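You operate a simulated robot arm through the tools that you are given. There is no shell and no other tool.

You run a simulated robot arm. Do the job below in one go: nothing can be reset, and whatever is moved stays where it is left.

JOB
Send the empty pail off on the dolly.
Fine: roll it in line, stand the pail on the deck, shut the ring clamp before you roll it back. Set down upright: empty pail.

The check looks at the end state, three seconds after you hand in, the way a careful person would. Anything else that was tipped, shoved, dropped, spilled or broken makes it a failure.

ROBOT AND FRAMES
A 7-joint arm with a fingered hand, fixed in place. Base frame: the origin is on the floor under the middle of its stand, x ahead of it, y to its left, z up; the work surface is at about z = 0.54. Lengths are in m, angles in degrees, forces in N, time in s.
With the tool pointing down near the work surface it reaches from about 0.24 to 0.68 m from the base axis. Its first joint turns from -166.0 to 166.0 degrees. Payload 4 kg.
The tool frame sits at the grasp point between the pads (the TCP): z along the fingers, y along the line on which they close. The tips reach 0.026 m beyond it. The gripper opens to 0.156 m; its body begins 0.073 m behind the TCP. The gripper is a hand of 4 fingers: y runs from the thumb to the fingers, the wrist lies at [0, 0, -0.239] in the tool frame, and closing takes about 1.5 s.
Orientation is that of the tool frame in the base frame, as a unit quaternion [x, y, z, w]. With the fingers straight down and closing along the base's y, the tool's x points along the base's -x, its y along +y and its z along -z.

CONTROLS
- The arm moves only by the tool send_rows. Its argument "steps" is a list of rows, each an object (a shift or turn left out is 0, a gripper value left out holds the last) with "angular": the turn, a rotation vector about the tool's x, y, z in units of 8 degrees (1.0 is 8 degrees), a list of three; "xyz": the shift along the tool's x, y, z in units of 30 mm (1.0 is 30 mm), a list of three; "fingers": the closure, from 0 (fully open) to 1 (shut). In form: [{"angular": [ax, ay, az], "xyz": [x, y, z], "fingers": fingers}, ...]. A call has 1 to 20 rows; each row shifts and turns the commanded pose from where the row before left it, along the tool's axes as they then stand. A call with a number of a shift or a turn outside -1 to 1 is refused whole. A row lasts 0.2 s, in which the tool goes at most 0.05 m and 8.6 degrees; a call with a longer step from one row to the next is refused whole, and so is a gripper value outside its range. Where a pose cannot be reached the arm comes as near as it can. A force on the tool above 50 N (or 10 N above the force at the start of the call, whichever is more), or a blocked arm, ends the call early, and 0.2 s more pass. The fingers move at their own pace (about 0.072 m/s each) and stop on an object; they squeeze with about 32 N. The grip force told is the motor's: it shows also when the fingers shut on nothing. Time passes only in rows, and 0.2 s behind the last, so rows that do not move let the fingers close. The reply holds the time, the measured pose of the TCP, the force on the tool along the base axes, the opening and the grip force, in the units named above and with some noise, with the torque about the TCP (base axes, N m) and any sound that the robot's microphone picked up.
- Cameras (640 x 400 px; columns grow to the right, rows downward): "scene" is fixed at [0.0644, -0.4925, 1.1267]; the picture's right is [0.81, -0.59, 0.00], its down [-0.48, -0.66, -0.58] and it looks along [0.34, 0.47, -0.82] (base axes); focal length 214 px, centre (320, 200). "wrist" rides on the gripper at [0.058, -0.058, -0.091] in the tool frame; the picture's right is [0.71, 0.71, 0.00], its down [-0.53, 0.53, -0.67] and it looks along [-0.47, 0.47, 0.74] (tool axes); focal length 265 px, centre (320, 200). There is no depth. A picture from a camera that has moved, and an enlarged one, comes with that camera's place and axes in the base frame and with its lens. The place of the scene camera against the robot may be out by one fixed shift of up to 0.025 m in any direction.
- camera(camera): a new picture of that camera. No time passes.
- set_grasp(shape): the hand has 4 fingers and takes this shape, open, in about a second: jaw (thumb against the fingers, like two jaws); tri (thumb and two fingers); tip (a fingertip pinch); poke (one finger out to press); point (the index stretched); flat (the hand flat); cup (the hand cupped); fist (a fist). The gripper value then closes the fingers along that shape, each until it touches; the sizes above hold for jaw. It gives what a move gives, with no picture.
- close_up(camera, box): a new picture of the part [left, top, right, bottom] of that camera's present view, enlarged. No time passes.
- finish_job(): hands the job in; it is judged then, once.

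Places have to be worked out from the pictures, the camera data and where the tool is seen. Open the gripper and draw the arm clear of the work before you hand the job in, unless the task says otherwise.

The tools are called after "Request:" as name(argument=value, ...) on one line, values as JSON. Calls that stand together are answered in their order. send_rows: Moves the arm, as the interface text tells. Its arguments: {"type":"object","properties":{"steps":{"type":"array","items":{"type":"object","properties":{"angular":{"type":"array","items":{"type":"number"}},"xyz":{"type":"array","items":{"type":"number"}},"fingers":{"type":"number"}}}}},"required":["steps"]} The other tools are called the same way: set_grasp (shape) gives the hand a shape; camera (camera) takes a picture; close_up (camera, box) takes an enlarged picture of a part of a camera's view; finish_job () hands the job in.

At the start:

```text
time: 0.0
eef_pos: [0.4694, 0.0116, 0.8175]
orientation: [-0.001, 1.0, 0.0, 0.0]
wrist_force: [-0.5, -0.3, -0.1]
wrist_torque: [-0.01, 0.01, 0.02]
gripper_width: 0.1559
gripper_force: 0.1
shape: jaw
```

scene: 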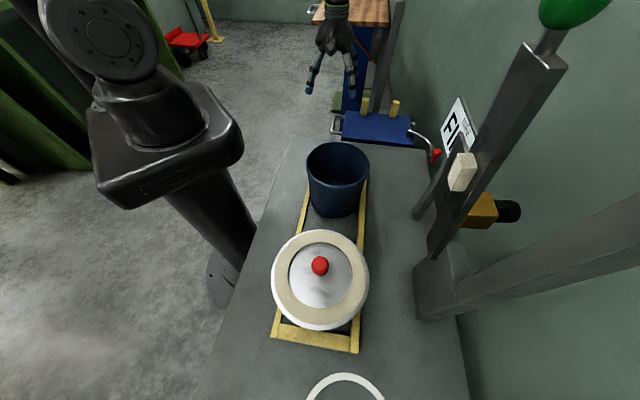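
wrist: 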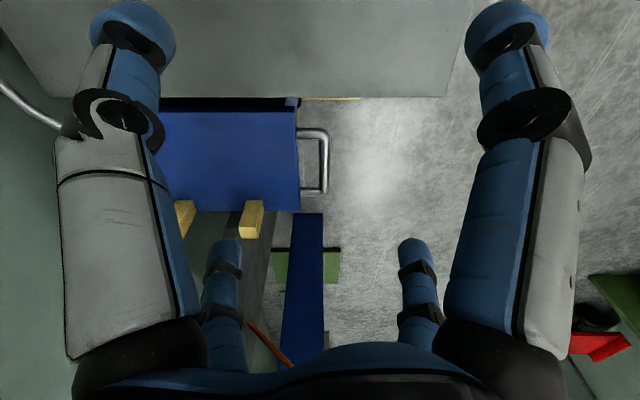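

I'll begin by enlarging the scene view to see the pail, the dolly and the clamp in detail.

Request:
close_up(camera="scene", box=[240, 80, 480, 230])

Request:
close_up(camera="scene", box=[220, 200, 540, 400])

Request:
close_up(camera="scene", box=[380, 0, 640, 240])

Request:
close_up(camera="wrist", box=[0, 0, 400, 400])

```text
2.67 times, centred on (360, 155) of scene
camera zoom: at [0.0644, -0.4925, 1.1267], right [0.81, -0.59, 0.0], down [-0.48, -0.66, -0.58], along [0.34, 0.47, -0.82], focal length 572 px, centre (213, 320)
```

zoom: 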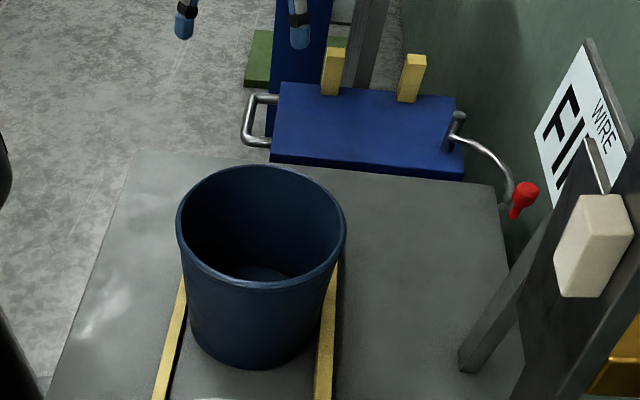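

```text
2.00 times, centred on (380, 300) of scene
camera zoom: at [0.0644, -0.4925, 1.1267], right [0.81, -0.59, 0.0], down [-0.48, -0.66, -0.58], along [0.34, 0.47, -0.82], focal length 429 px, centre (200, 0)
```

zoom: 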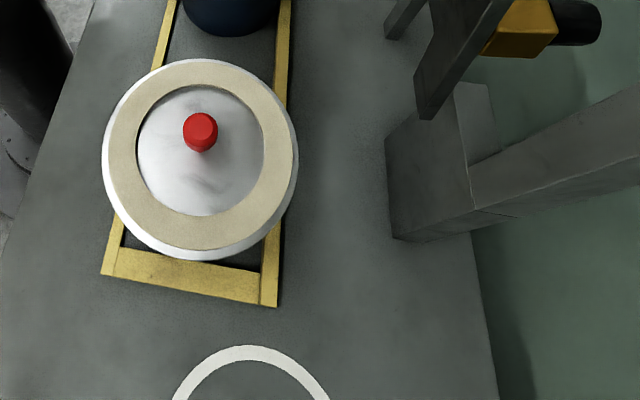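

```text
1.67 times, centred on (510, 120) of scene
camera zoom: at [0.0644, -0.4925, 1.1267], right [0.81, -0.59, 0.0], down [-0.48, -0.66, -0.58], along [0.34, 0.47, -0.82], focal length 358 px, centre (3, 333)
```

zoom: 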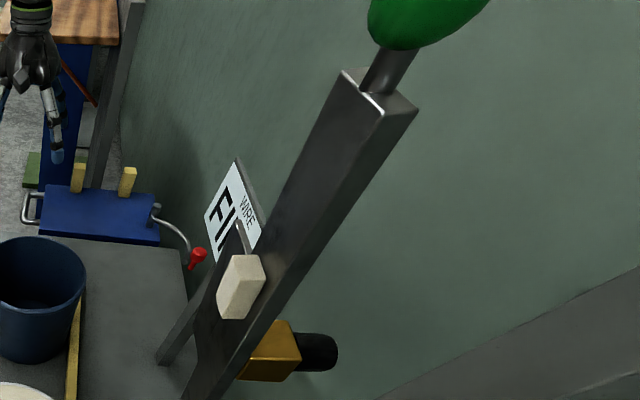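

```text
1.00 times, centred on (200, 200) of wrist (not enlarged: the box is as wide or as high as the picture)
camera zoom: at [0.4116, -0.0446, 0.9086], right [-0.71, 0.71, 0.0], down [0.53, 0.53, 0.67], along [0.47, 0.47, -0.74], focal length 265 px, centre (440, 200)
```

zoom: 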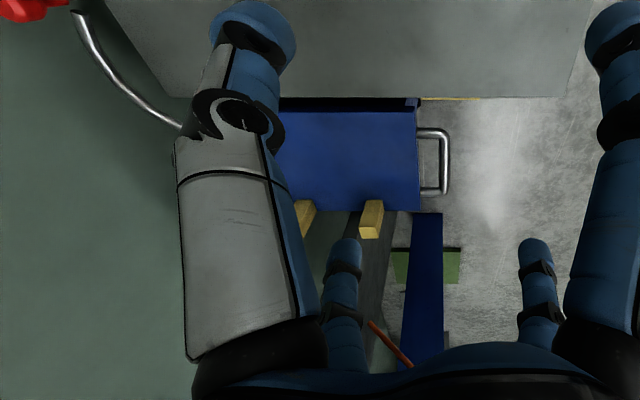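

The pail looks empty and stands in a rail tray on the table. A blue dolly with a chrome U-handle and a curved arm with a red knob sits beyond the table edge. I'll zoom in on the dolly, the clamp and the sign to understand the mechanism.

Request:
close_up(camera="wrist", box=[0, 40, 340, 260])

Request:
close_up(camera="scene", box=[320, 80, 460, 170])

Request:
close_up(camera="scene", box=[400, 80, 540, 240])

Request:
close_up(camera="scene", box=[300, 135, 380, 225])

```text
1.82 times, centred on (170, 150) of wrist
camera zoom: at [0.4116, -0.0446, 0.9086], right [-0.71, 0.71, 0.0], down [0.53, 0.53, 0.67], along [0.47, 0.47, -0.74], focal length 483 px, centre (593, 291)
```

zoom: 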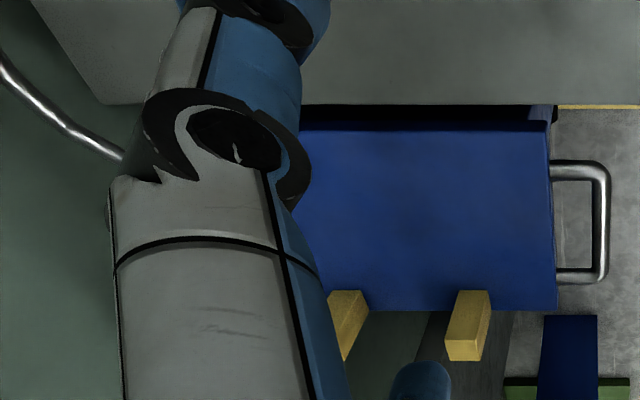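

```text
4.44 times, centred on (390, 125) of scene
camera zoom: at [0.0644, -0.4925, 1.1267], right [0.81, -0.59, 0.0], down [-0.48, -0.66, -0.58], along [0.34, 0.47, -0.82], focal length 953 px, centre (9, 533)
```

zoom: 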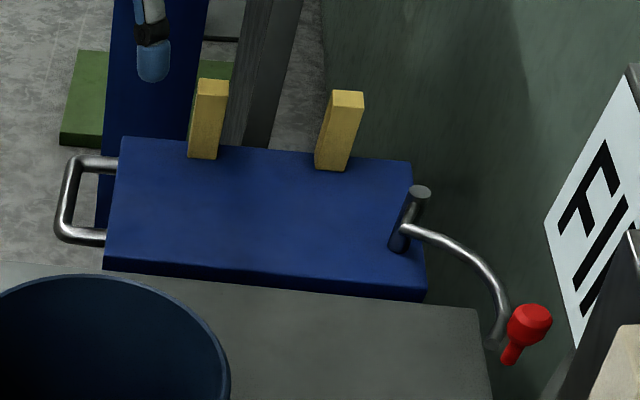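

```text
2.50 times, centred on (470, 160) of scene
camera zoom: at [0.0644, -0.4925, 1.1267], right [0.81, -0.59, 0.0], down [-0.48, -0.66, -0.58], along [0.34, 0.47, -0.82], focal length 536 px, centre (-55, 300)
```

zoom: 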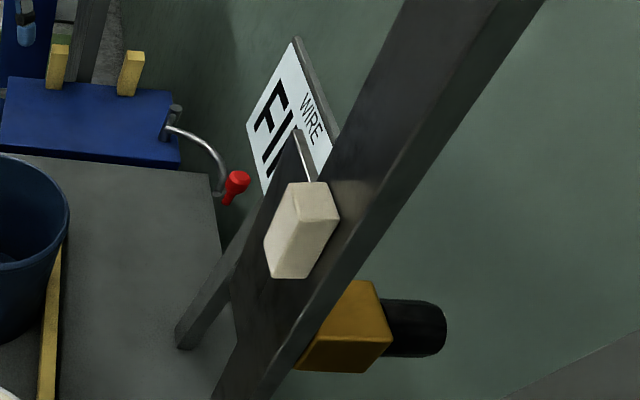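

```text
4.44 times, centred on (340, 180) of scene
camera zoom: at [0.0644, -0.4925, 1.1267], right [0.81, -0.59, 0.0], down [-0.48, -0.66, -0.58], along [0.34, 0.47, -0.82], focal length 953 px, centre (231, 289)
```

zoom: 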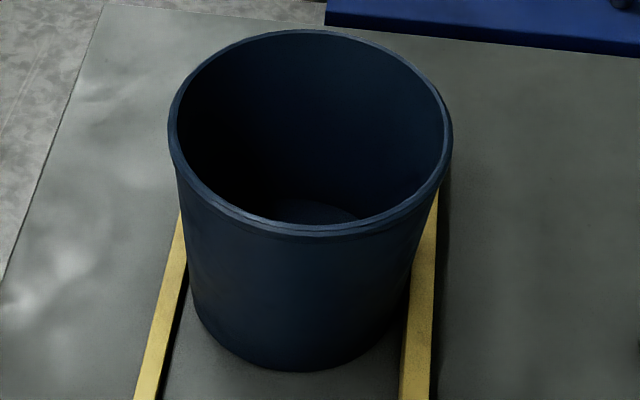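

The dolly deck is at about table height, and it has to come sideways toward the pail line. Its U-handle lies on the near-left side, roughly at x≈0.59, y≈0.13, z≈0.535. I'll turn the hand 45° so the fingers close along the roll direction, then look again.

Request:
send_rows(steps=[{"angular": [0, 0, -0.9375]}, {"angular": [0, 0, -0.9375]}, {"angular": [0, 0, -0.9375]}, {"angular": [0, 0, -0.9375]}, {"angular": [0, 0, -0.9375]}, {"angular": [0, 0, -0.9375]}, {"xyz": [0, 0, 0]}])

Request:
camera(camera="wrist")

Request:
camera(camera="scene")

```text
time: 1.6
eef_pos: [0.4695, 0.012, 0.8168]
orientation: [-0.384, 0.923, -0.001, -0.001]
wrist_force: [0.3, 1.2, 0.4]
wrist_torque: [0.03, -0.01, 0.0]
gripper_width: 0.1561
gripper_force: 0.0
shape: jaw
```

```text
taken
camera wrist: at [0.47, -0.0685, 0.909], right [-1.0, 0.0, 0.0], down [0.0, 0.74, 0.67], along [0.0, 0.67, -0.74], focal length 265 px, centre (320, 200)
```

wrist: 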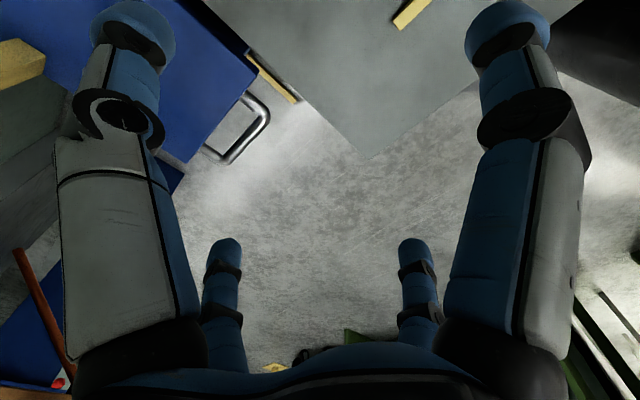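

```text
taken
```

scene: 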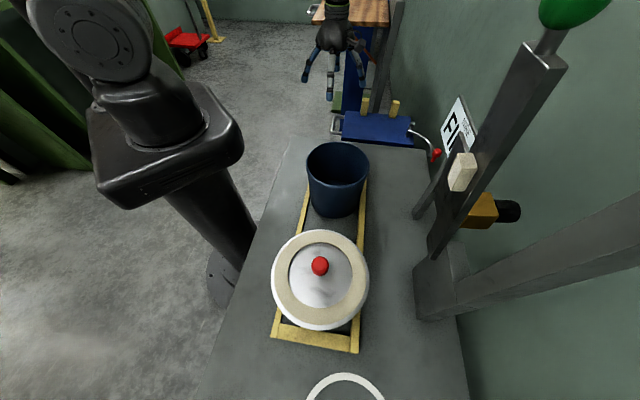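

The table corner works out at about (0.396, 0.175). A yellow strip runs beside the table edge next to the dolly, so I'll enlarge that area.

Request:
close_up(camera="wrist", box=[150, 20, 350, 180])

Request:
close_up(camera="wrist", box=[-200, -100, 320, 200])

```text
2.50 times, centred on (250, 100) of wrist
camera zoom: at [0.47, -0.0685, 0.909], right [-1.0, 0.0, 0.0], down [0.0, 0.74, 0.67], along [0.0, 0.67, -0.74], focal length 664 px, centre (495, 450)
```

zoom: 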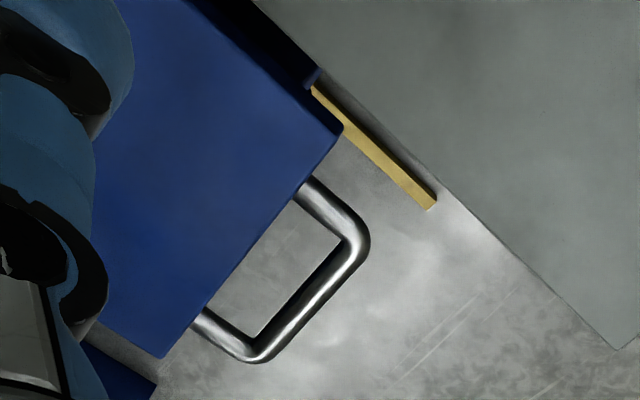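

```text
refused: -200 is not a number from 0 to 640
```

The yellow strip turns out to be at floor level, a track or stop for the dolly, and the handle bar lies along the table-edge direction at about (0.592, 0.141). Before I go in I'll check how the fingers sit on the hand.

Request:
close_up(camera="scene", box=[285, 10, 385, 110])

Request:
close_up(camera="wrist", box=[60, 0, 620, 400])

```text
4.00 times, centred on (335, 60) of scene
camera zoom: at [0.0644, -0.4925, 1.1267], right [0.81, -0.59, 0.0], down [-0.48, -0.66, -0.58], along [0.34, 0.47, -0.82], focal length 858 px, centre (260, 760)
```

zoom: 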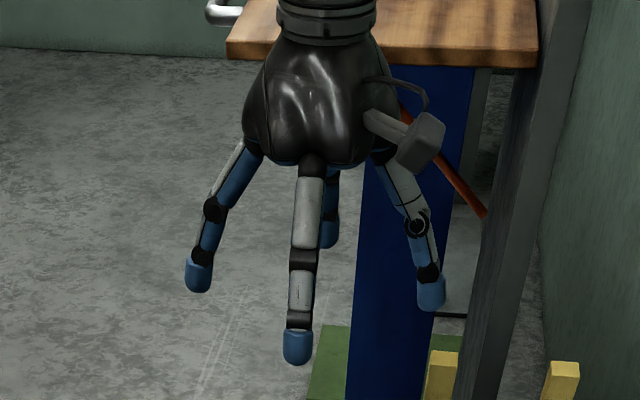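

```text
1.00 times, centred on (340, 200) of wrist (not enlarged: the box is as wide or as high as the picture)
camera zoom: at [0.47, -0.0685, 0.909], right [-1.0, 0.0, 0.0], down [0.0, 0.74, 0.67], along [0.0, 0.67, -0.74], focal length 265 px, centre (300, 200)
```

zoom: 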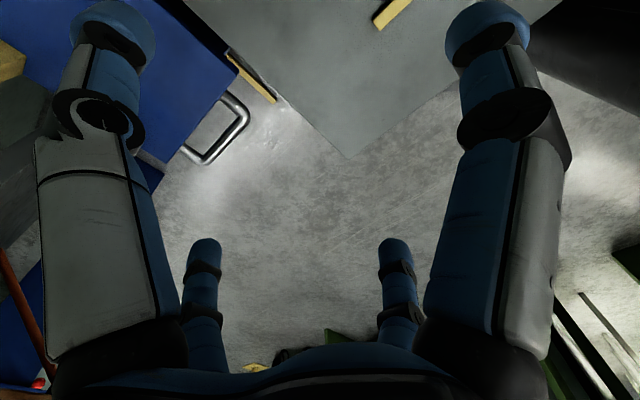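

The hand is a four-finger claw with fingers roughly at ±x and ±y, so I need to see how each shape closes. I'll try the fingertip pinch here in free air, partly closed.

Request:
set_grasp(shape="tip")

Request:
close_up(camera="scene", box=[285, 10, 385, 110])

Request:
camera(camera="wrist")

```text
time: 2.5
eef_pos: [0.4705, 0.0131, 0.817]
orientation: [-0.383, 0.924, 0.0, 0.0]
wrist_force: [-0.6, -0.2, 0.0]
wrist_torque: [0.03, 0.01, -0.04]
gripper_width: 0.1559
gripper_force: 0.0
shape: tip
```

```text
4.00 times, centred on (335, 60) of scene
camera zoom: at [0.0644, -0.4925, 1.1267], right [0.81, -0.59, 0.0], down [-0.48, -0.66, -0.58], along [0.34, 0.47, -0.82], focal length 858 px, centre (260, 760)
```

zoom: 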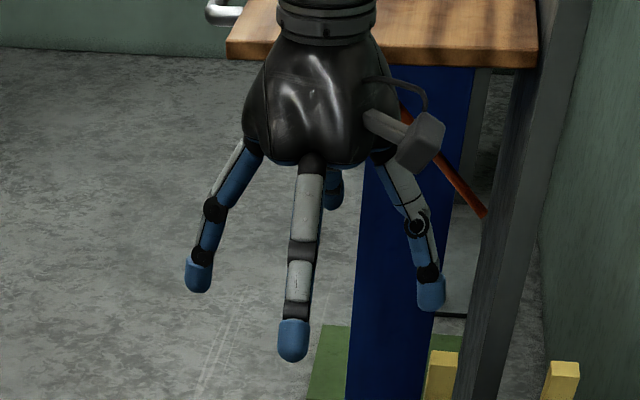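

```text
taken
camera wrist: at [0.4698, -0.0684, 0.9089], right [-1.0, 0.0, 0.0], down [0.0, 0.74, 0.67], along [0.0, 0.67, -0.74], focal length 265 px, centre (320, 200)
```

wrist: 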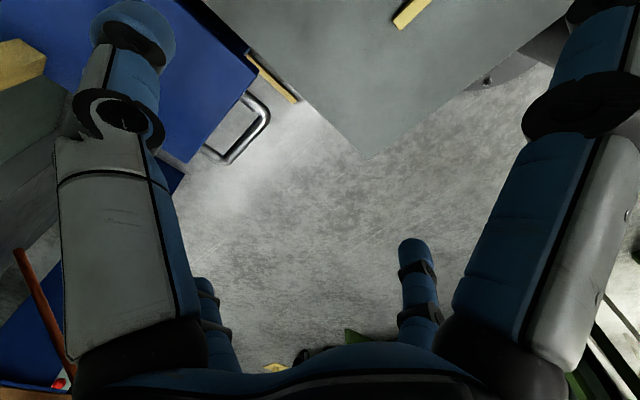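

In the tip shape only the two y-fingers pinch, and the x-fingers splay out. I'll look at the "poke" shape, which could hook the handle with a single finger.

Request:
set_grasp(shape="poke")

Request:
close_up(camera="scene", box=[285, 10, 385, 110])

Request:
camera(camera="wrist")

```text
time: 3.4
eef_pos: [0.4687, 0.0113, 0.8173]
orientation: [-0.384, 0.923, 0.0, 0.001]
wrist_force: [-0.1, 0.2, 0.1]
wrist_torque: [0.02, -0.01, 0.0]
gripper_width: 0.0001
gripper_force: 0.0
shape: poke
```

```text
4.00 times, centred on (335, 60) of scene
camera zoom: at [0.0644, -0.4925, 1.1267], right [0.81, -0.59, 0.0], down [-0.48, -0.66, -0.58], along [0.34, 0.47, -0.82], focal length 858 px, centre (260, 760)
```

zoom: 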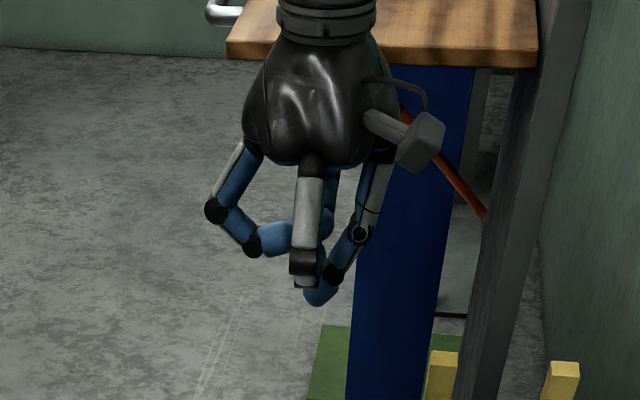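

```text
taken
camera wrist: at [0.4698, -0.0684, 0.9089], right [-1.0, 0.0, 0.0], down [0.0, 0.74, 0.67], along [0.0, 0.67, -0.74], focal length 265 px, centre (320, 200)
```

wrist: 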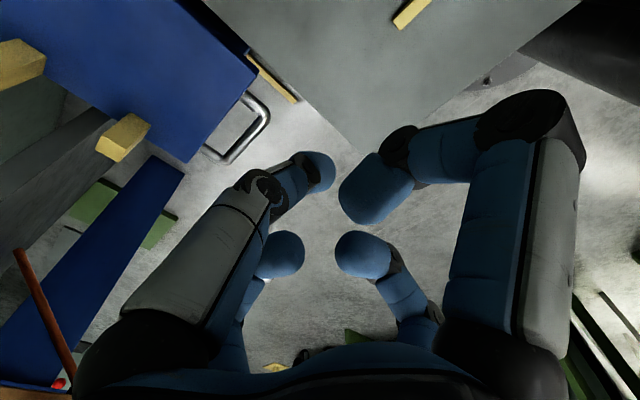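

In poke, one finger protrudes only a little below the curled others. I'll compare with "point".

Request:
set_grasp(shape="point")

Request:
close_up(camera="scene", box=[285, 10, 385, 110])

Request:
camera(camera="wrist")

```text
time: 4.3
eef_pos: [0.4708, 0.0131, 0.8182]
orientation: [-0.383, 0.924, 0.001, 0.0]
wrist_force: [0.4, -0.5, 0.6]
wrist_torque: [-0.01, 0.04, 0.0]
gripper_width: 0.1501
gripper_force: 0.0
shape: point
```

```text
4.00 times, centred on (335, 60) of scene
camera zoom: at [0.0644, -0.4925, 1.1267], right [0.81, -0.59, 0.0], down [-0.48, -0.66, -0.58], along [0.34, 0.47, -0.82], focal length 858 px, centre (260, 760)
```

zoom: 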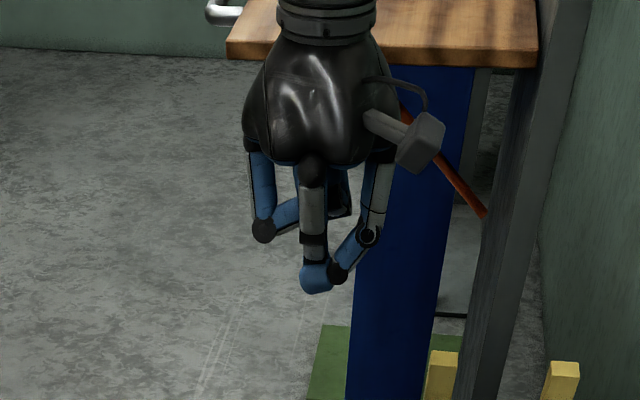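

```text
taken
camera wrist: at [0.4698, -0.0684, 0.9089], right [-1.0, 0.0, 0.0], down [0.0, 0.74, 0.67], along [0.0, 0.67, -0.74], focal length 265 px, centre (320, 200)
```

wrist: 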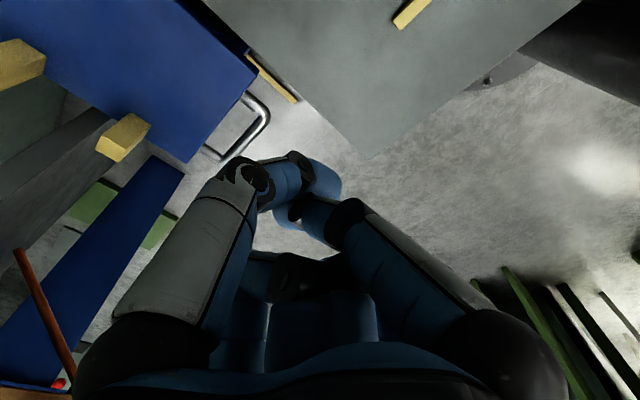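

I'll go back to jaw and close it partway in free air, to see how all four fingers converge.

Request:
set_grasp(shape="jaw")

Request:
send_rows(steps=[{"fingers": 0.75}, {"fingers": 0.75}, {"fingers": 0.75}, {"fingers": 0.75}, {"fingers": 0.75}, {"fingers": 0.75}, {"fingers": 0.75}, {"fingers": 0.75}])

Request:
close_up(camera="scene", box=[285, 10, 385, 110])

Request:
camera(camera="wrist")

```text
time: 5.2
eef_pos: [0.4688, 0.0117, 0.8178]
orientation: [-0.384, 0.923, 0.0, 0.0]
wrist_force: [0.8, 0.2, 0.8]
wrist_torque: [-0.01, -0.02, 0.03]
gripper_width: 0.1559
gripper_force: 0.0
shape: jaw
```

```text
time: 7.0
eef_pos: [0.4697, 0.0129, 0.8176]
orientation: [-0.383, 0.924, 0.0, 0.0]
wrist_force: [-0.4, 0.0, -0.7]
wrist_torque: [0.01, 0.0, 0.01]
gripper_width: 0.0393
gripper_force: 0.0
shape: jaw
```

```text
4.00 times, centred on (335, 60) of scene
camera zoom: at [0.0644, -0.4925, 1.1267], right [0.81, -0.59, 0.0], down [-0.48, -0.66, -0.58], along [0.34, 0.47, -0.82], focal length 858 px, centre (260, 760)
```

zoom: 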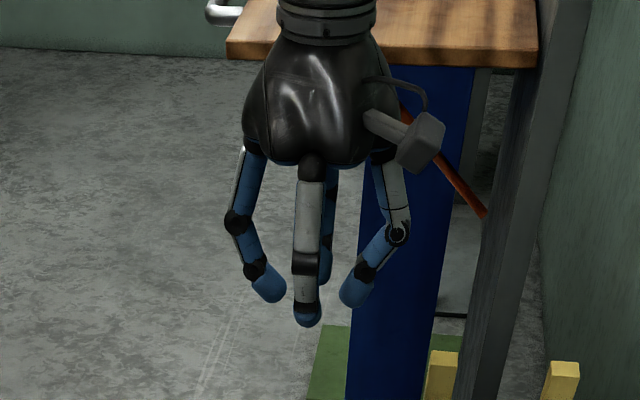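

```text
taken
camera wrist: at [0.4698, -0.0684, 0.9089], right [-1.0, 0.0, 0.0], down [0.0, 0.74, 0.67], along [0.0, 0.67, -0.74], focal length 265 px, centre (320, 200)
```

wrist: 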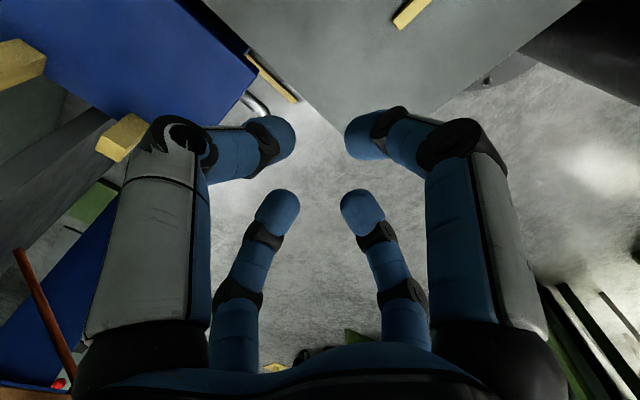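

In jaw the four fingers close like a chuck at ±x/±y, so a bar running along the tool's diagonal passes between finger pairs. I'll rotate back to the original heading, which puts the handle bar on the diagonal. Then I'll move above the handle at z≈0.70 and look.

Request:
send_rows(steps=[{"angular": [0, 0, 0.9375]}, {"angular": [0, 0, 0.9375]}, {"angular": [0, 0, 0.9375]}, {"angular": [0, 0, 0.9375]}, {"angular": [0, 0, 0.9375]}, {"angular": [0, 0, 0.9375]}, {"xyz": [-0.81, 0.856, 0.784]}, {"xyz": [-0.81, 0.856, 0.784]}, {"xyz": [-0.81, 0.856, 0.784]}, {"xyz": [-0.81, 0.856, 0.784]}, {"xyz": [-0.81, 0.856, 0.784]}, {"xyz": [0, 0, 0]}])

Request:
camera(camera="wrist")

Request:
close_up(camera="scene", box=[285, 40, 445, 160])

```text
time: 9.6
eef_pos: [0.5906, 0.1398, 0.6996]
orientation: [-0.002, 1.0, 0.0, 0.001]
wrist_force: [0.4, -0.7, -0.2]
wrist_torque: [0.04, 0.04, 0.0]
gripper_width: 0.0393
gripper_force: 0.0
shape: jaw
```

```text
taken
camera wrist: at [0.5326, 0.0833, 0.7908], right [-0.71, 0.71, 0.0], down [0.52, 0.53, 0.67], along [0.47, 0.47, -0.74], focal length 265 px, centre (320, 200)
```

wrist: 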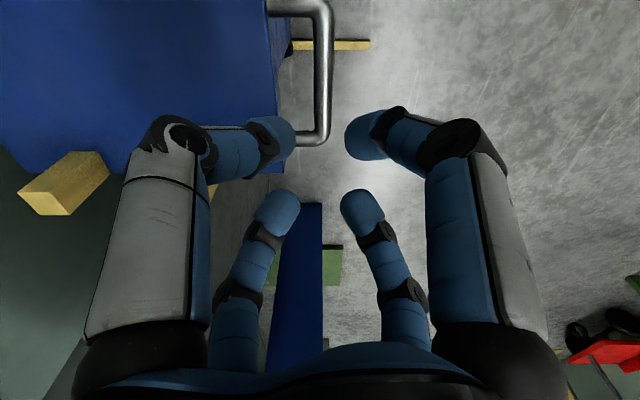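

```text
3.33 times, centred on (365, 100) of scene
camera zoom: at [0.0644, -0.4925, 1.1267], right [0.81, -0.59, 0.0], down [-0.48, -0.66, -0.58], along [0.34, 0.47, -0.82], focal length 715 px, centre (170, 533)
```

zoom: 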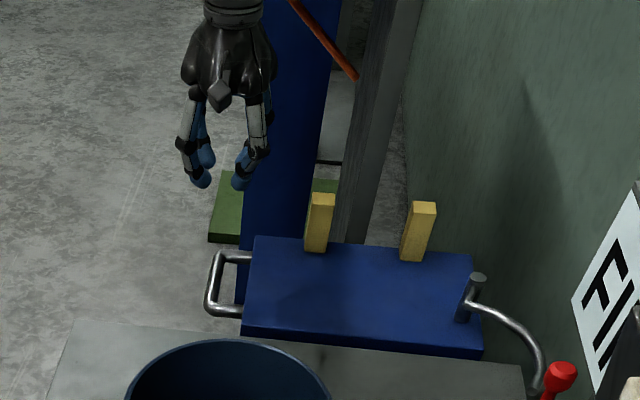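

The bar sits at about p=0.518, q=−0.314 in table-aligned axes, at z≈0.53, and the deck's edge is 43 mm farther in q. I'll centre over it, open the fingers slightly, come down to z≈0.60 and check the alignment.

Request:
send_rows(steps=[{"xyz": [0.125, 0.196, 0], "fingers": 0.7}, {"xyz": [0, 0, 0.83]}, {"xyz": [0, 0, 0.83]}, {"xyz": [0, 0, 0.83]}, {"xyz": [0, 0, 0.83]}, {"xyz": [0, 0, 0]}])

Request:
camera(camera="wrist")

Request:
close_up(camera="scene", box=[300, 70, 400, 150])

```text
time: 11.0
eef_pos: [0.5882, 0.1458, 0.5998]
orientation: [-0.002, 1.0, 0.0, 0.001]
wrist_force: [0.5, -0.1, 0.0]
wrist_torque: [-0.05, -0.02, 0.02]
gripper_width: 0.0465
gripper_force: 0.1
shape: jaw
```

```text
taken
camera wrist: at [0.5299, 0.0887, 0.6911], right [-0.71, 0.71, 0.0], down [0.52, 0.53, 0.67], along [0.47, 0.47, -0.74], focal length 265 px, centre (320, 200)
```

wrist: 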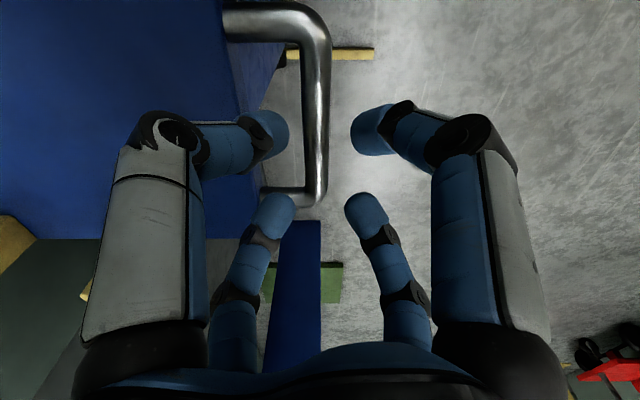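

```text
5.00 times, centred on (350, 110) of scene
camera zoom: at [0.0644, -0.4925, 1.1267], right [0.81, -0.59, 0.0], down [-0.48, -0.66, -0.58], along [0.34, 0.47, -0.82], focal length 1072 px, centre (170, 650)
```

zoom: 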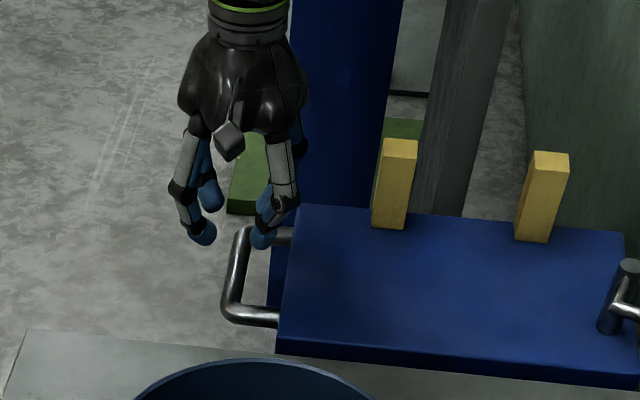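

The finger pairs straddle the bar with clearance from the deck edge and the U's arms. I'll lower slowly to z≈0.545.

Request:
send_rows(steps=[{"xyz": [0, 0, 0.46]}, {"xyz": [0, 0, 0.46]}, {"xyz": [0, 0, 0.46]}, {"xyz": [0, 0, 0.46]}, {"xyz": [0, 0, 0]}])

Request:
camera(camera="wrist")

Request:
close_up(camera="scene", box=[300, 70, 400, 150])

```text
time: 12.2
eef_pos: [0.5861, 0.1468, 0.5445]
orientation: [-0.002, 1.0, -0.001, 0.001]
wrist_force: [0.3, -0.4, 0.2]
wrist_torque: [-0.02, -0.02, 0.01]
gripper_width: 0.0466
gripper_force: 0.1
shape: jaw
```

```text
taken
camera wrist: at [0.5292, 0.0899, 0.6354], right [-0.71, 0.71, 0.0], down [0.52, 0.53, 0.67], along [0.47, 0.47, -0.74], focal length 265 px, centre (320, 200)
```

wrist: 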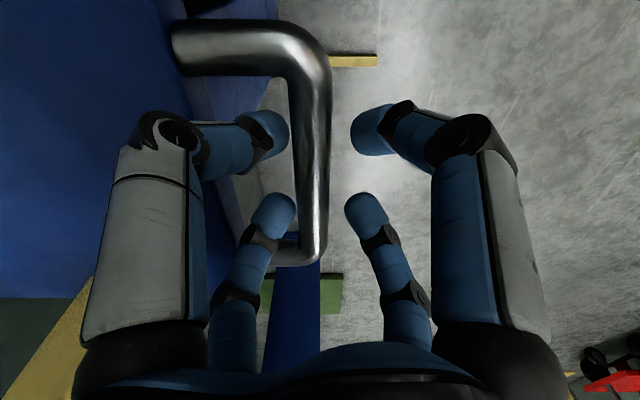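

```text
5.00 times, centred on (350, 110) of scene
camera zoom: at [0.0644, -0.4925, 1.1267], right [0.81, -0.59, 0.0], down [-0.48, -0.66, -0.58], along [0.34, 0.47, -0.82], focal length 1072 px, centre (170, 650)
```

zoom: 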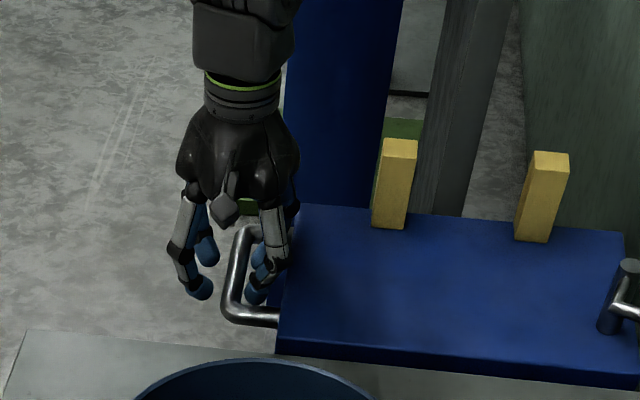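

The bar is between the finger pairs with no contact force. I'll go down another 6 mm and close on it.

Request:
send_rows(steps=[{"xyz": [0, 0, 0.2]}, {"fingers": 0.8}, {"fingers": 0.9}, {"fingers": 1.0}, {"fingers": 1.0}, {"fingers": 1.0}, {"fingers": 1.0}])

Request:
camera(camera="wrist")

```text
time: 13.8
eef_pos: [0.5869, 0.1459, 0.5369]
orientation: [-0.001, 1.0, 0.0, 0.0]
wrist_force: [10.0, -0.9, -36.5]
wrist_torque: [0.13, 0.02, 0.35]
gripper_width: 0.0206
gripper_force: 31.9
shape: jaw
```

```text
taken
camera wrist: at [0.5288, 0.0896, 0.6286], right [-0.71, 0.71, 0.0], down [0.53, 0.53, 0.67], along [0.47, 0.47, -0.75], focal length 265 px, centre (320, 200)
```

wrist: 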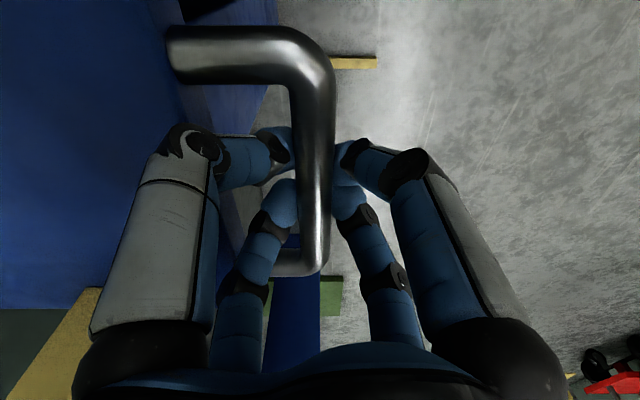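

The bar is gripped (width 21 mm), but the converging fingertips are pulling the hand down with about 36 N. I'll ease the hand down a few millimetres to relieve that.

Request:
send_rows(steps=[{"xyz": [0, 0, 0.06]}, {"xyz": [0, 0, 0.06]}, {"xyz": [0, 0, 0.06]}, {"xyz": [0, 0, 0]}])

```text
time: 14.8
eef_pos: [0.5881, 0.1464, 0.5331]
orientation: [0.0, 1.0, 0.0, 0.001]
wrist_force: [0.7, -3.8, -11.0]
wrist_torque: [0.0, 0.08, 0.21]
gripper_width: 0.0197
gripper_force: 32.3
shape: jaw
```

The downward force has dropped to 11 N. Next I'll pull the dolly 20 mm along +q toward the pail line and watch the forces.

Request:
send_rows(steps=[{"xyz": [0.118, 0.118, 0]}, {"xyz": [0.118, 0.118, 0]}, {"xyz": [0.118, 0.118, 0]}, {"xyz": [0.118, 0.118, 0]}, {"xyz": [0, 0, 0]}])

Request:
camera(camera="scene")

```text
time: 16.0
eef_pos: [0.5731, 0.161, 0.5334]
orientation: [-0.002, 1.0, 0.0, 0.0]
wrist_force: [4.3, -4.0, -11.3]
wrist_torque: [0.0, 0.03, 0.29]
gripper_width: 0.0197
gripper_force: 32.3
shape: jaw
```

```text
taken
```

scene: 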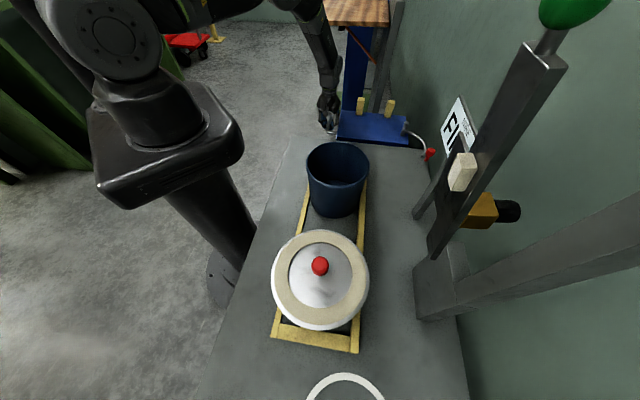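

The dolly rolls with only about 6 N, and it visibly moved. I'll keep pulling, another 80 mm, with the force guard active.

Request:
send_rows(steps=[{"xyz": [0.189, 0.189, 0]}, {"xyz": [0.189, 0.189, 0]}, {"xyz": [0.189, 0.189, 0]}, {"xyz": [0.189, 0.189, 0]}, {"xyz": [0.189, 0.189, 0]}, {"xyz": [0.189, 0.189, 0]}, {"xyz": [0.189, 0.189, 0]}, {"xyz": [0.189, 0.189, 0]}, {"xyz": [0.189, 0.189, 0]}, {"xyz": [0.189, 0.189, 0]}, {"xyz": [0, 0, 0]}])

Request:
camera(camera="scene")

Request:
camera(camera="wrist")

```text
time: 18.4
eef_pos: [0.5156, 0.2182, 0.5317]
orientation: [-0.001, 1.0, 0.0, 0.0]
wrist_force: [4.2, -2.7, -15.6]
wrist_torque: [0.03, 0.05, 0.29]
gripper_width: 0.0195
gripper_force: 31.5
shape: jaw
```

```text
taken
```

scene: 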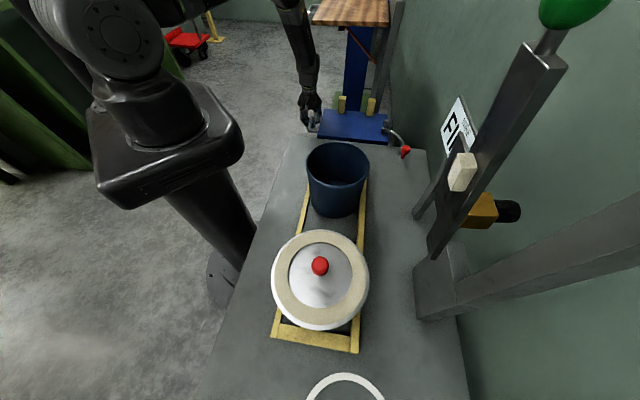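

```text
taken
camera wrist: at [0.4582, 0.1616, 0.6246], right [-0.71, 0.71, 0.0], down [0.53, 0.53, 0.67], along [0.47, 0.47, -0.74], focal length 265 px, centre (320, 200)
```

wrist: 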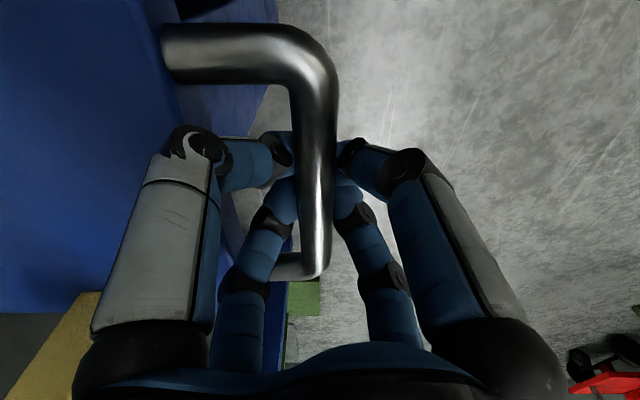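

The dolly is almost aligned now. I'll zoom in to compare the deck centre with the tray centreline, using the same camera for both.

Request:
close_up(camera="scene", box=[290, 80, 430, 170])

Request:
close_up(camera="scene", box=[250, 120, 420, 370])

```text
4.44 times, centred on (360, 125) of scene
camera zoom: at [0.0644, -0.4925, 1.1267], right [0.81, -0.59, 0.0], down [-0.48, -0.66, -0.58], along [0.34, 0.47, -0.82], focal length 953 px, centre (142, 533)
```

zoom: 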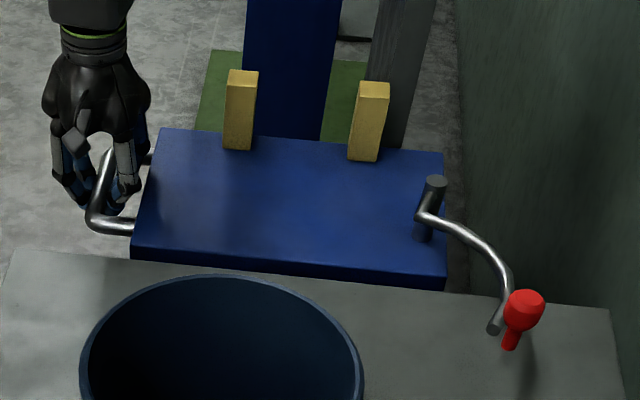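

```text
1.60 times, centred on (335, 245) of scene
camera zoom: at [0.0644, -0.4925, 1.1267], right [0.81, -0.59, 0.0], down [-0.48, -0.66, -0.58], along [0.34, 0.47, -0.82], focal length 343 px, centre (296, 128)
```

zoom: 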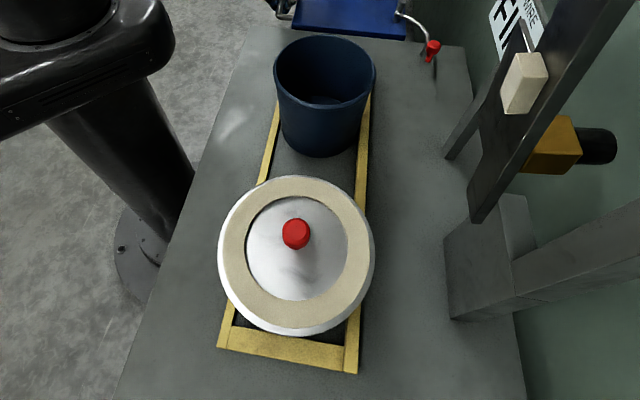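

In the same camera frame the post midpoint is at q≈−0.415 and the tray and pail line is at about −0.379. I'll pull 36 mm more.

Request:
send_rows(steps=[{"xyz": [0.17, 0.17, 0]}, {"xyz": [0.17, 0.17, 0]}, {"xyz": [0.17, 0.17, 0]}, {"xyz": [0.17, 0.17, 0]}, {"xyz": [0.17, 0.17, 0]}, {"xyz": [0, 0, 0]}])

Request:
close_up(camera="scene", box=[290, 80, 430, 170])

Request:
camera(camera="scene")

```text
time: 19.8
eef_pos: [0.4893, 0.2432, 0.5317]
orientation: [0.0, 1.0, -0.001, -0.001]
wrist_force: [5.9, -0.2, -14.2]
wrist_torque: [0.07, 0.01, 0.32]
gripper_width: 0.0191
gripper_force: 31.9
shape: jaw
```

```text
4.44 times, centred on (360, 125) of scene
camera zoom: at [0.0644, -0.4925, 1.1267], right [0.81, -0.59, 0.0], down [-0.48, -0.66, -0.58], along [0.34, 0.47, -0.82], focal length 953 px, centre (142, 533)
```

zoom: 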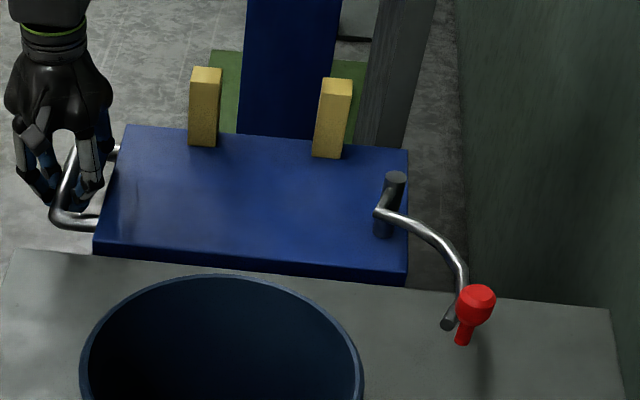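

```text
taken
```

scene: 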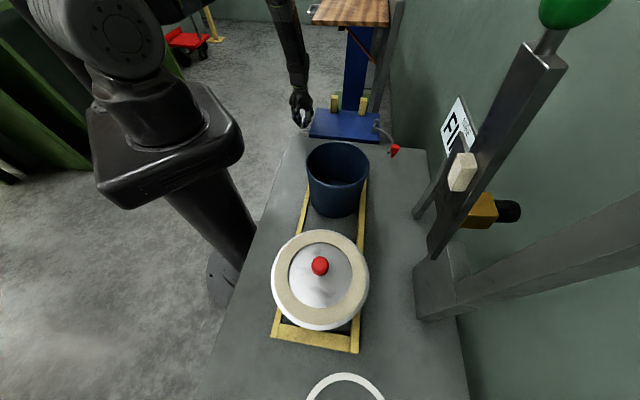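

The post midpoint is now at q≈−0.379, in line with the tray. I'll open just enough to clear the bar and lift straight up.

Request:
send_rows(steps=[{"fingers": 0.85}, {"fingers": 0.73}, {"fingers": 0.73}, {"fingers": 0.73}, {"xyz": [0, 0, 0]}])

Request:
camera(camera="wrist")

```text
time: 21.0
eef_pos: [0.4895, 0.243, 0.5322]
orientation: [-0.001, 1.0, 0.0, 0.0]
wrist_force: [0.4, 0.3, 0.7]
wrist_torque: [0.0, 0.0, 0.0]
gripper_width: 0.042
gripper_force: 0.0
shape: jaw
```

```text
taken
camera wrist: at [0.4324, 0.1864, 0.6244], right [-0.71, 0.71, 0.0], down [0.53, 0.53, 0.67], along [0.47, 0.47, -0.74], focal length 265 px, centre (320, 200)
```

wrist: 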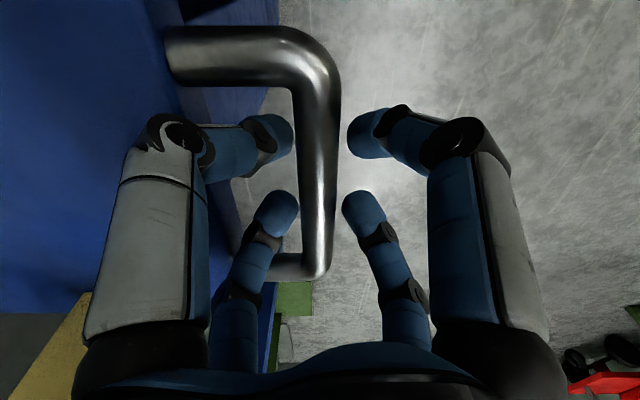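

All fingers are clear of the bar and there's no force on the tool. I'll raise straight up.

Request:
send_rows(steps=[{"xyz": [0, 0, -0.4]}, {"xyz": [0, 0, -0.6]}, {"xyz": [0, 0, -0.8]}, {"xyz": [0, 0, -1]}, {"xyz": [0, 0, -1]}, {"xyz": [0, 0, -1]}, {"xyz": [0, 0, -1]}, {"xyz": [0, 0, -1]}, {"xyz": [0, 0, -1]}, {"xyz": [0, 0, -1]}, {"xyz": [0, 0, 0]}])

Request:
camera(camera="wrist")

Request:
camera(camera="scene")

```text
time: 23.4
eef_pos: [0.4895, 0.2432, 0.7985]
orientation: [-0.001, 1.0, 0.0, 0.0]
wrist_force: [0.6, 0.4, 1.1]
wrist_torque: [0.01, 0.02, -0.02]
gripper_width: 0.0421
gripper_force: 0.1
shape: jaw
```

```text
taken
camera wrist: at [0.4323, 0.187, 0.8898], right [-0.71, 0.71, 0.0], down [0.53, 0.53, 0.67], along [0.47, 0.47, -0.74], focal length 265 px, centre (320, 200)
```

wrist: 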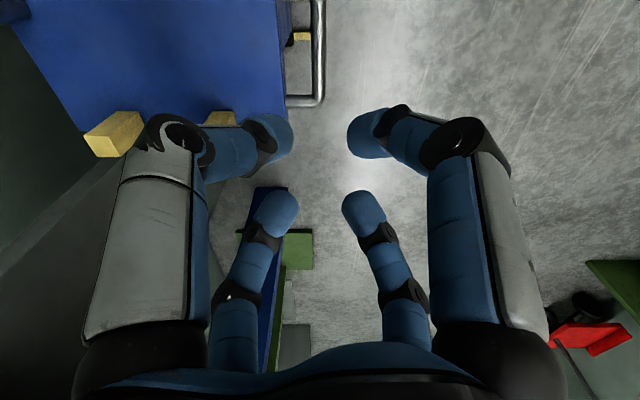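

```text
taken
```

scene: 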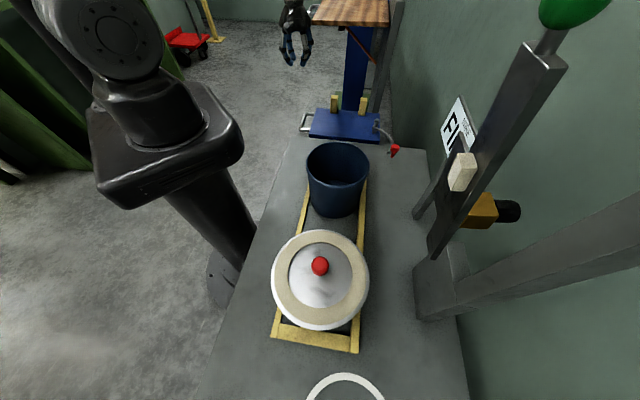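

The dolly is standing in line on its own. The pail's rim is about 0.175 m across, wider than the jaw's 0.156 m, so I'll check whether "cup" opens wide enough to take the pail around its outside.

Request:
set_grasp(shape="cup")

Request:
camera(camera="wrist")

Request:
close_up(camera="scene", box=[245, 0, 345, 100])

```text
time: 24.3
eef_pos: [0.49, 0.2439, 0.7965]
orientation: [-0.001, 1.0, -0.001, 0.0]
wrist_force: [-0.6, 0.2, 0.3]
wrist_torque: [0.02, 0.02, -0.01]
gripper_width: 0.0598
gripper_force: 0.0
shape: cup
```

```text
taken
camera wrist: at [0.4325, 0.187, 0.8895], right [-0.71, 0.71, 0.0], down [0.53, 0.53, 0.67], along [0.47, 0.47, -0.74], focal length 265 px, centre (320, 200)
```

wrist: 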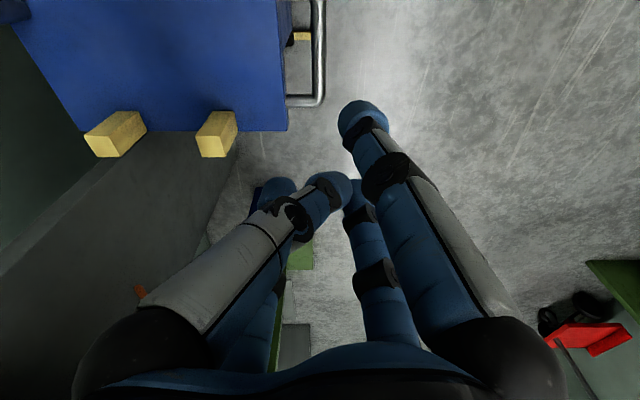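

```text
4.00 times, centred on (295, 50) of scene
camera zoom: at [0.0644, -0.4925, 1.1267], right [0.81, -0.59, 0.0], down [-0.48, -0.66, -0.58], along [0.34, 0.47, -0.82], focal length 858 px, centre (420, 800)
```

zoom: 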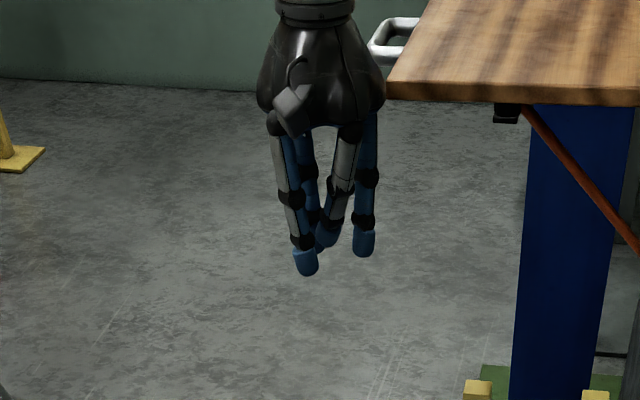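

Cup is narrower, only 60 mm. I'll check "flat" next.

Request:
set_grasp(shape="flat")

Request:
camera(camera="wrist")

Request:
close_up(camera="scene", box=[245, 0, 345, 100])

```text
time: 25.2
eef_pos: [0.4889, 0.2439, 0.7975]
orientation: [-0.001, 1.0, 0.0, 0.001]
wrist_force: [-0.8, 0.3, 0.0]
wrist_torque: [0.01, 0.0, 0.02]
gripper_width: 0.0
gripper_force: 0.0
shape: flat
```

```text
taken
camera wrist: at [0.4324, 0.187, 0.8895], right [-0.71, 0.71, 0.0], down [0.53, 0.53, 0.67], along [0.47, 0.47, -0.74], focal length 265 px, centre (320, 200)
```

wrist: 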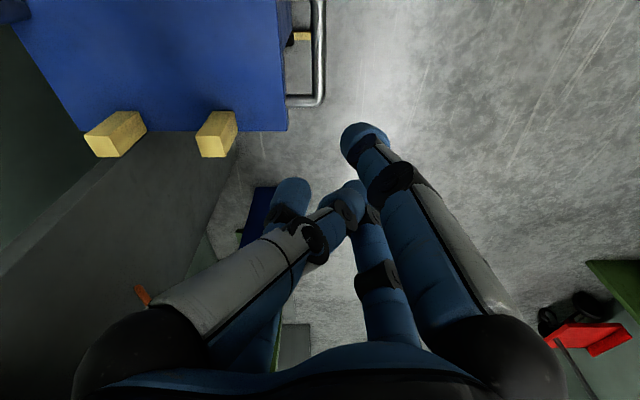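

```text
4.00 times, centred on (295, 50) of scene
camera zoom: at [0.0644, -0.4925, 1.1267], right [0.81, -0.59, 0.0], down [-0.48, -0.66, -0.58], along [0.34, 0.47, -0.82], focal length 858 px, centre (420, 800)
```

zoom: 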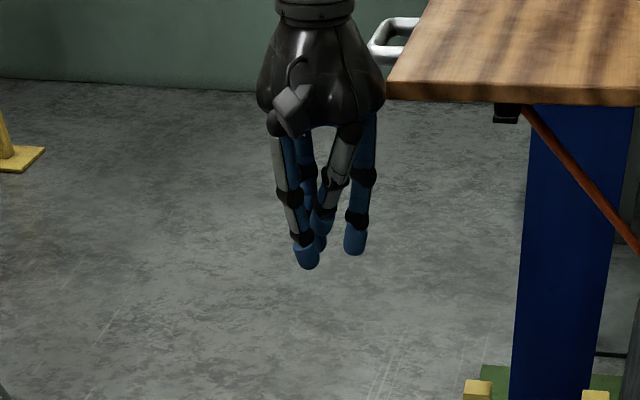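

Flat only brings the fingers together. I'll check "tri", since thumb against two fingers could suit a wall pinch.

Request:
set_grasp(shape="tri")

Request:
camera(camera="wrist")

Request:
close_up(camera="scene", box=[245, 0, 345, 100])

```text
time: 26.1
eef_pos: [0.4905, 0.2443, 0.7968]
orientation: [-0.001, 1.0, 0.0, -0.001]
wrist_force: [-0.9, -0.4, 0.1]
wrist_torque: [0.02, 0.0, 0.01]
gripper_width: 0.1562
gripper_force: 0.0
shape: tri
```

```text
taken
camera wrist: at [0.4324, 0.187, 0.8895], right [-0.71, 0.71, 0.0], down [0.53, 0.53, 0.67], along [0.47, 0.47, -0.74], focal length 265 px, centre (320, 200)
```

wrist: 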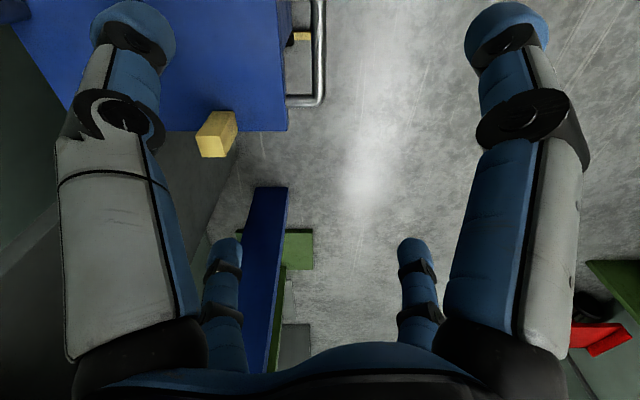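

```text
4.00 times, centred on (295, 50) of scene
camera zoom: at [0.0644, -0.4925, 1.1267], right [0.81, -0.59, 0.0], down [-0.48, -0.66, -0.58], along [0.34, 0.47, -0.82], focal length 858 px, centre (420, 800)
```

zoom: 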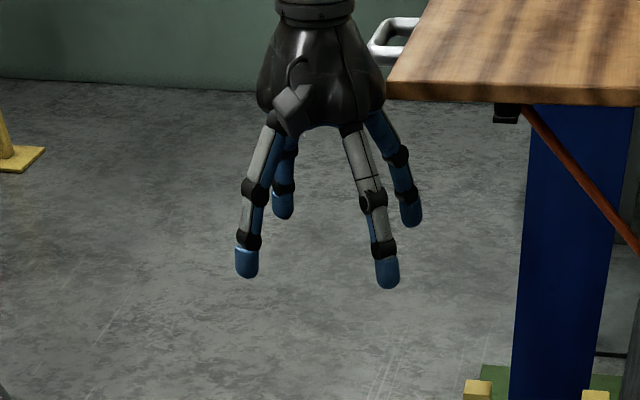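

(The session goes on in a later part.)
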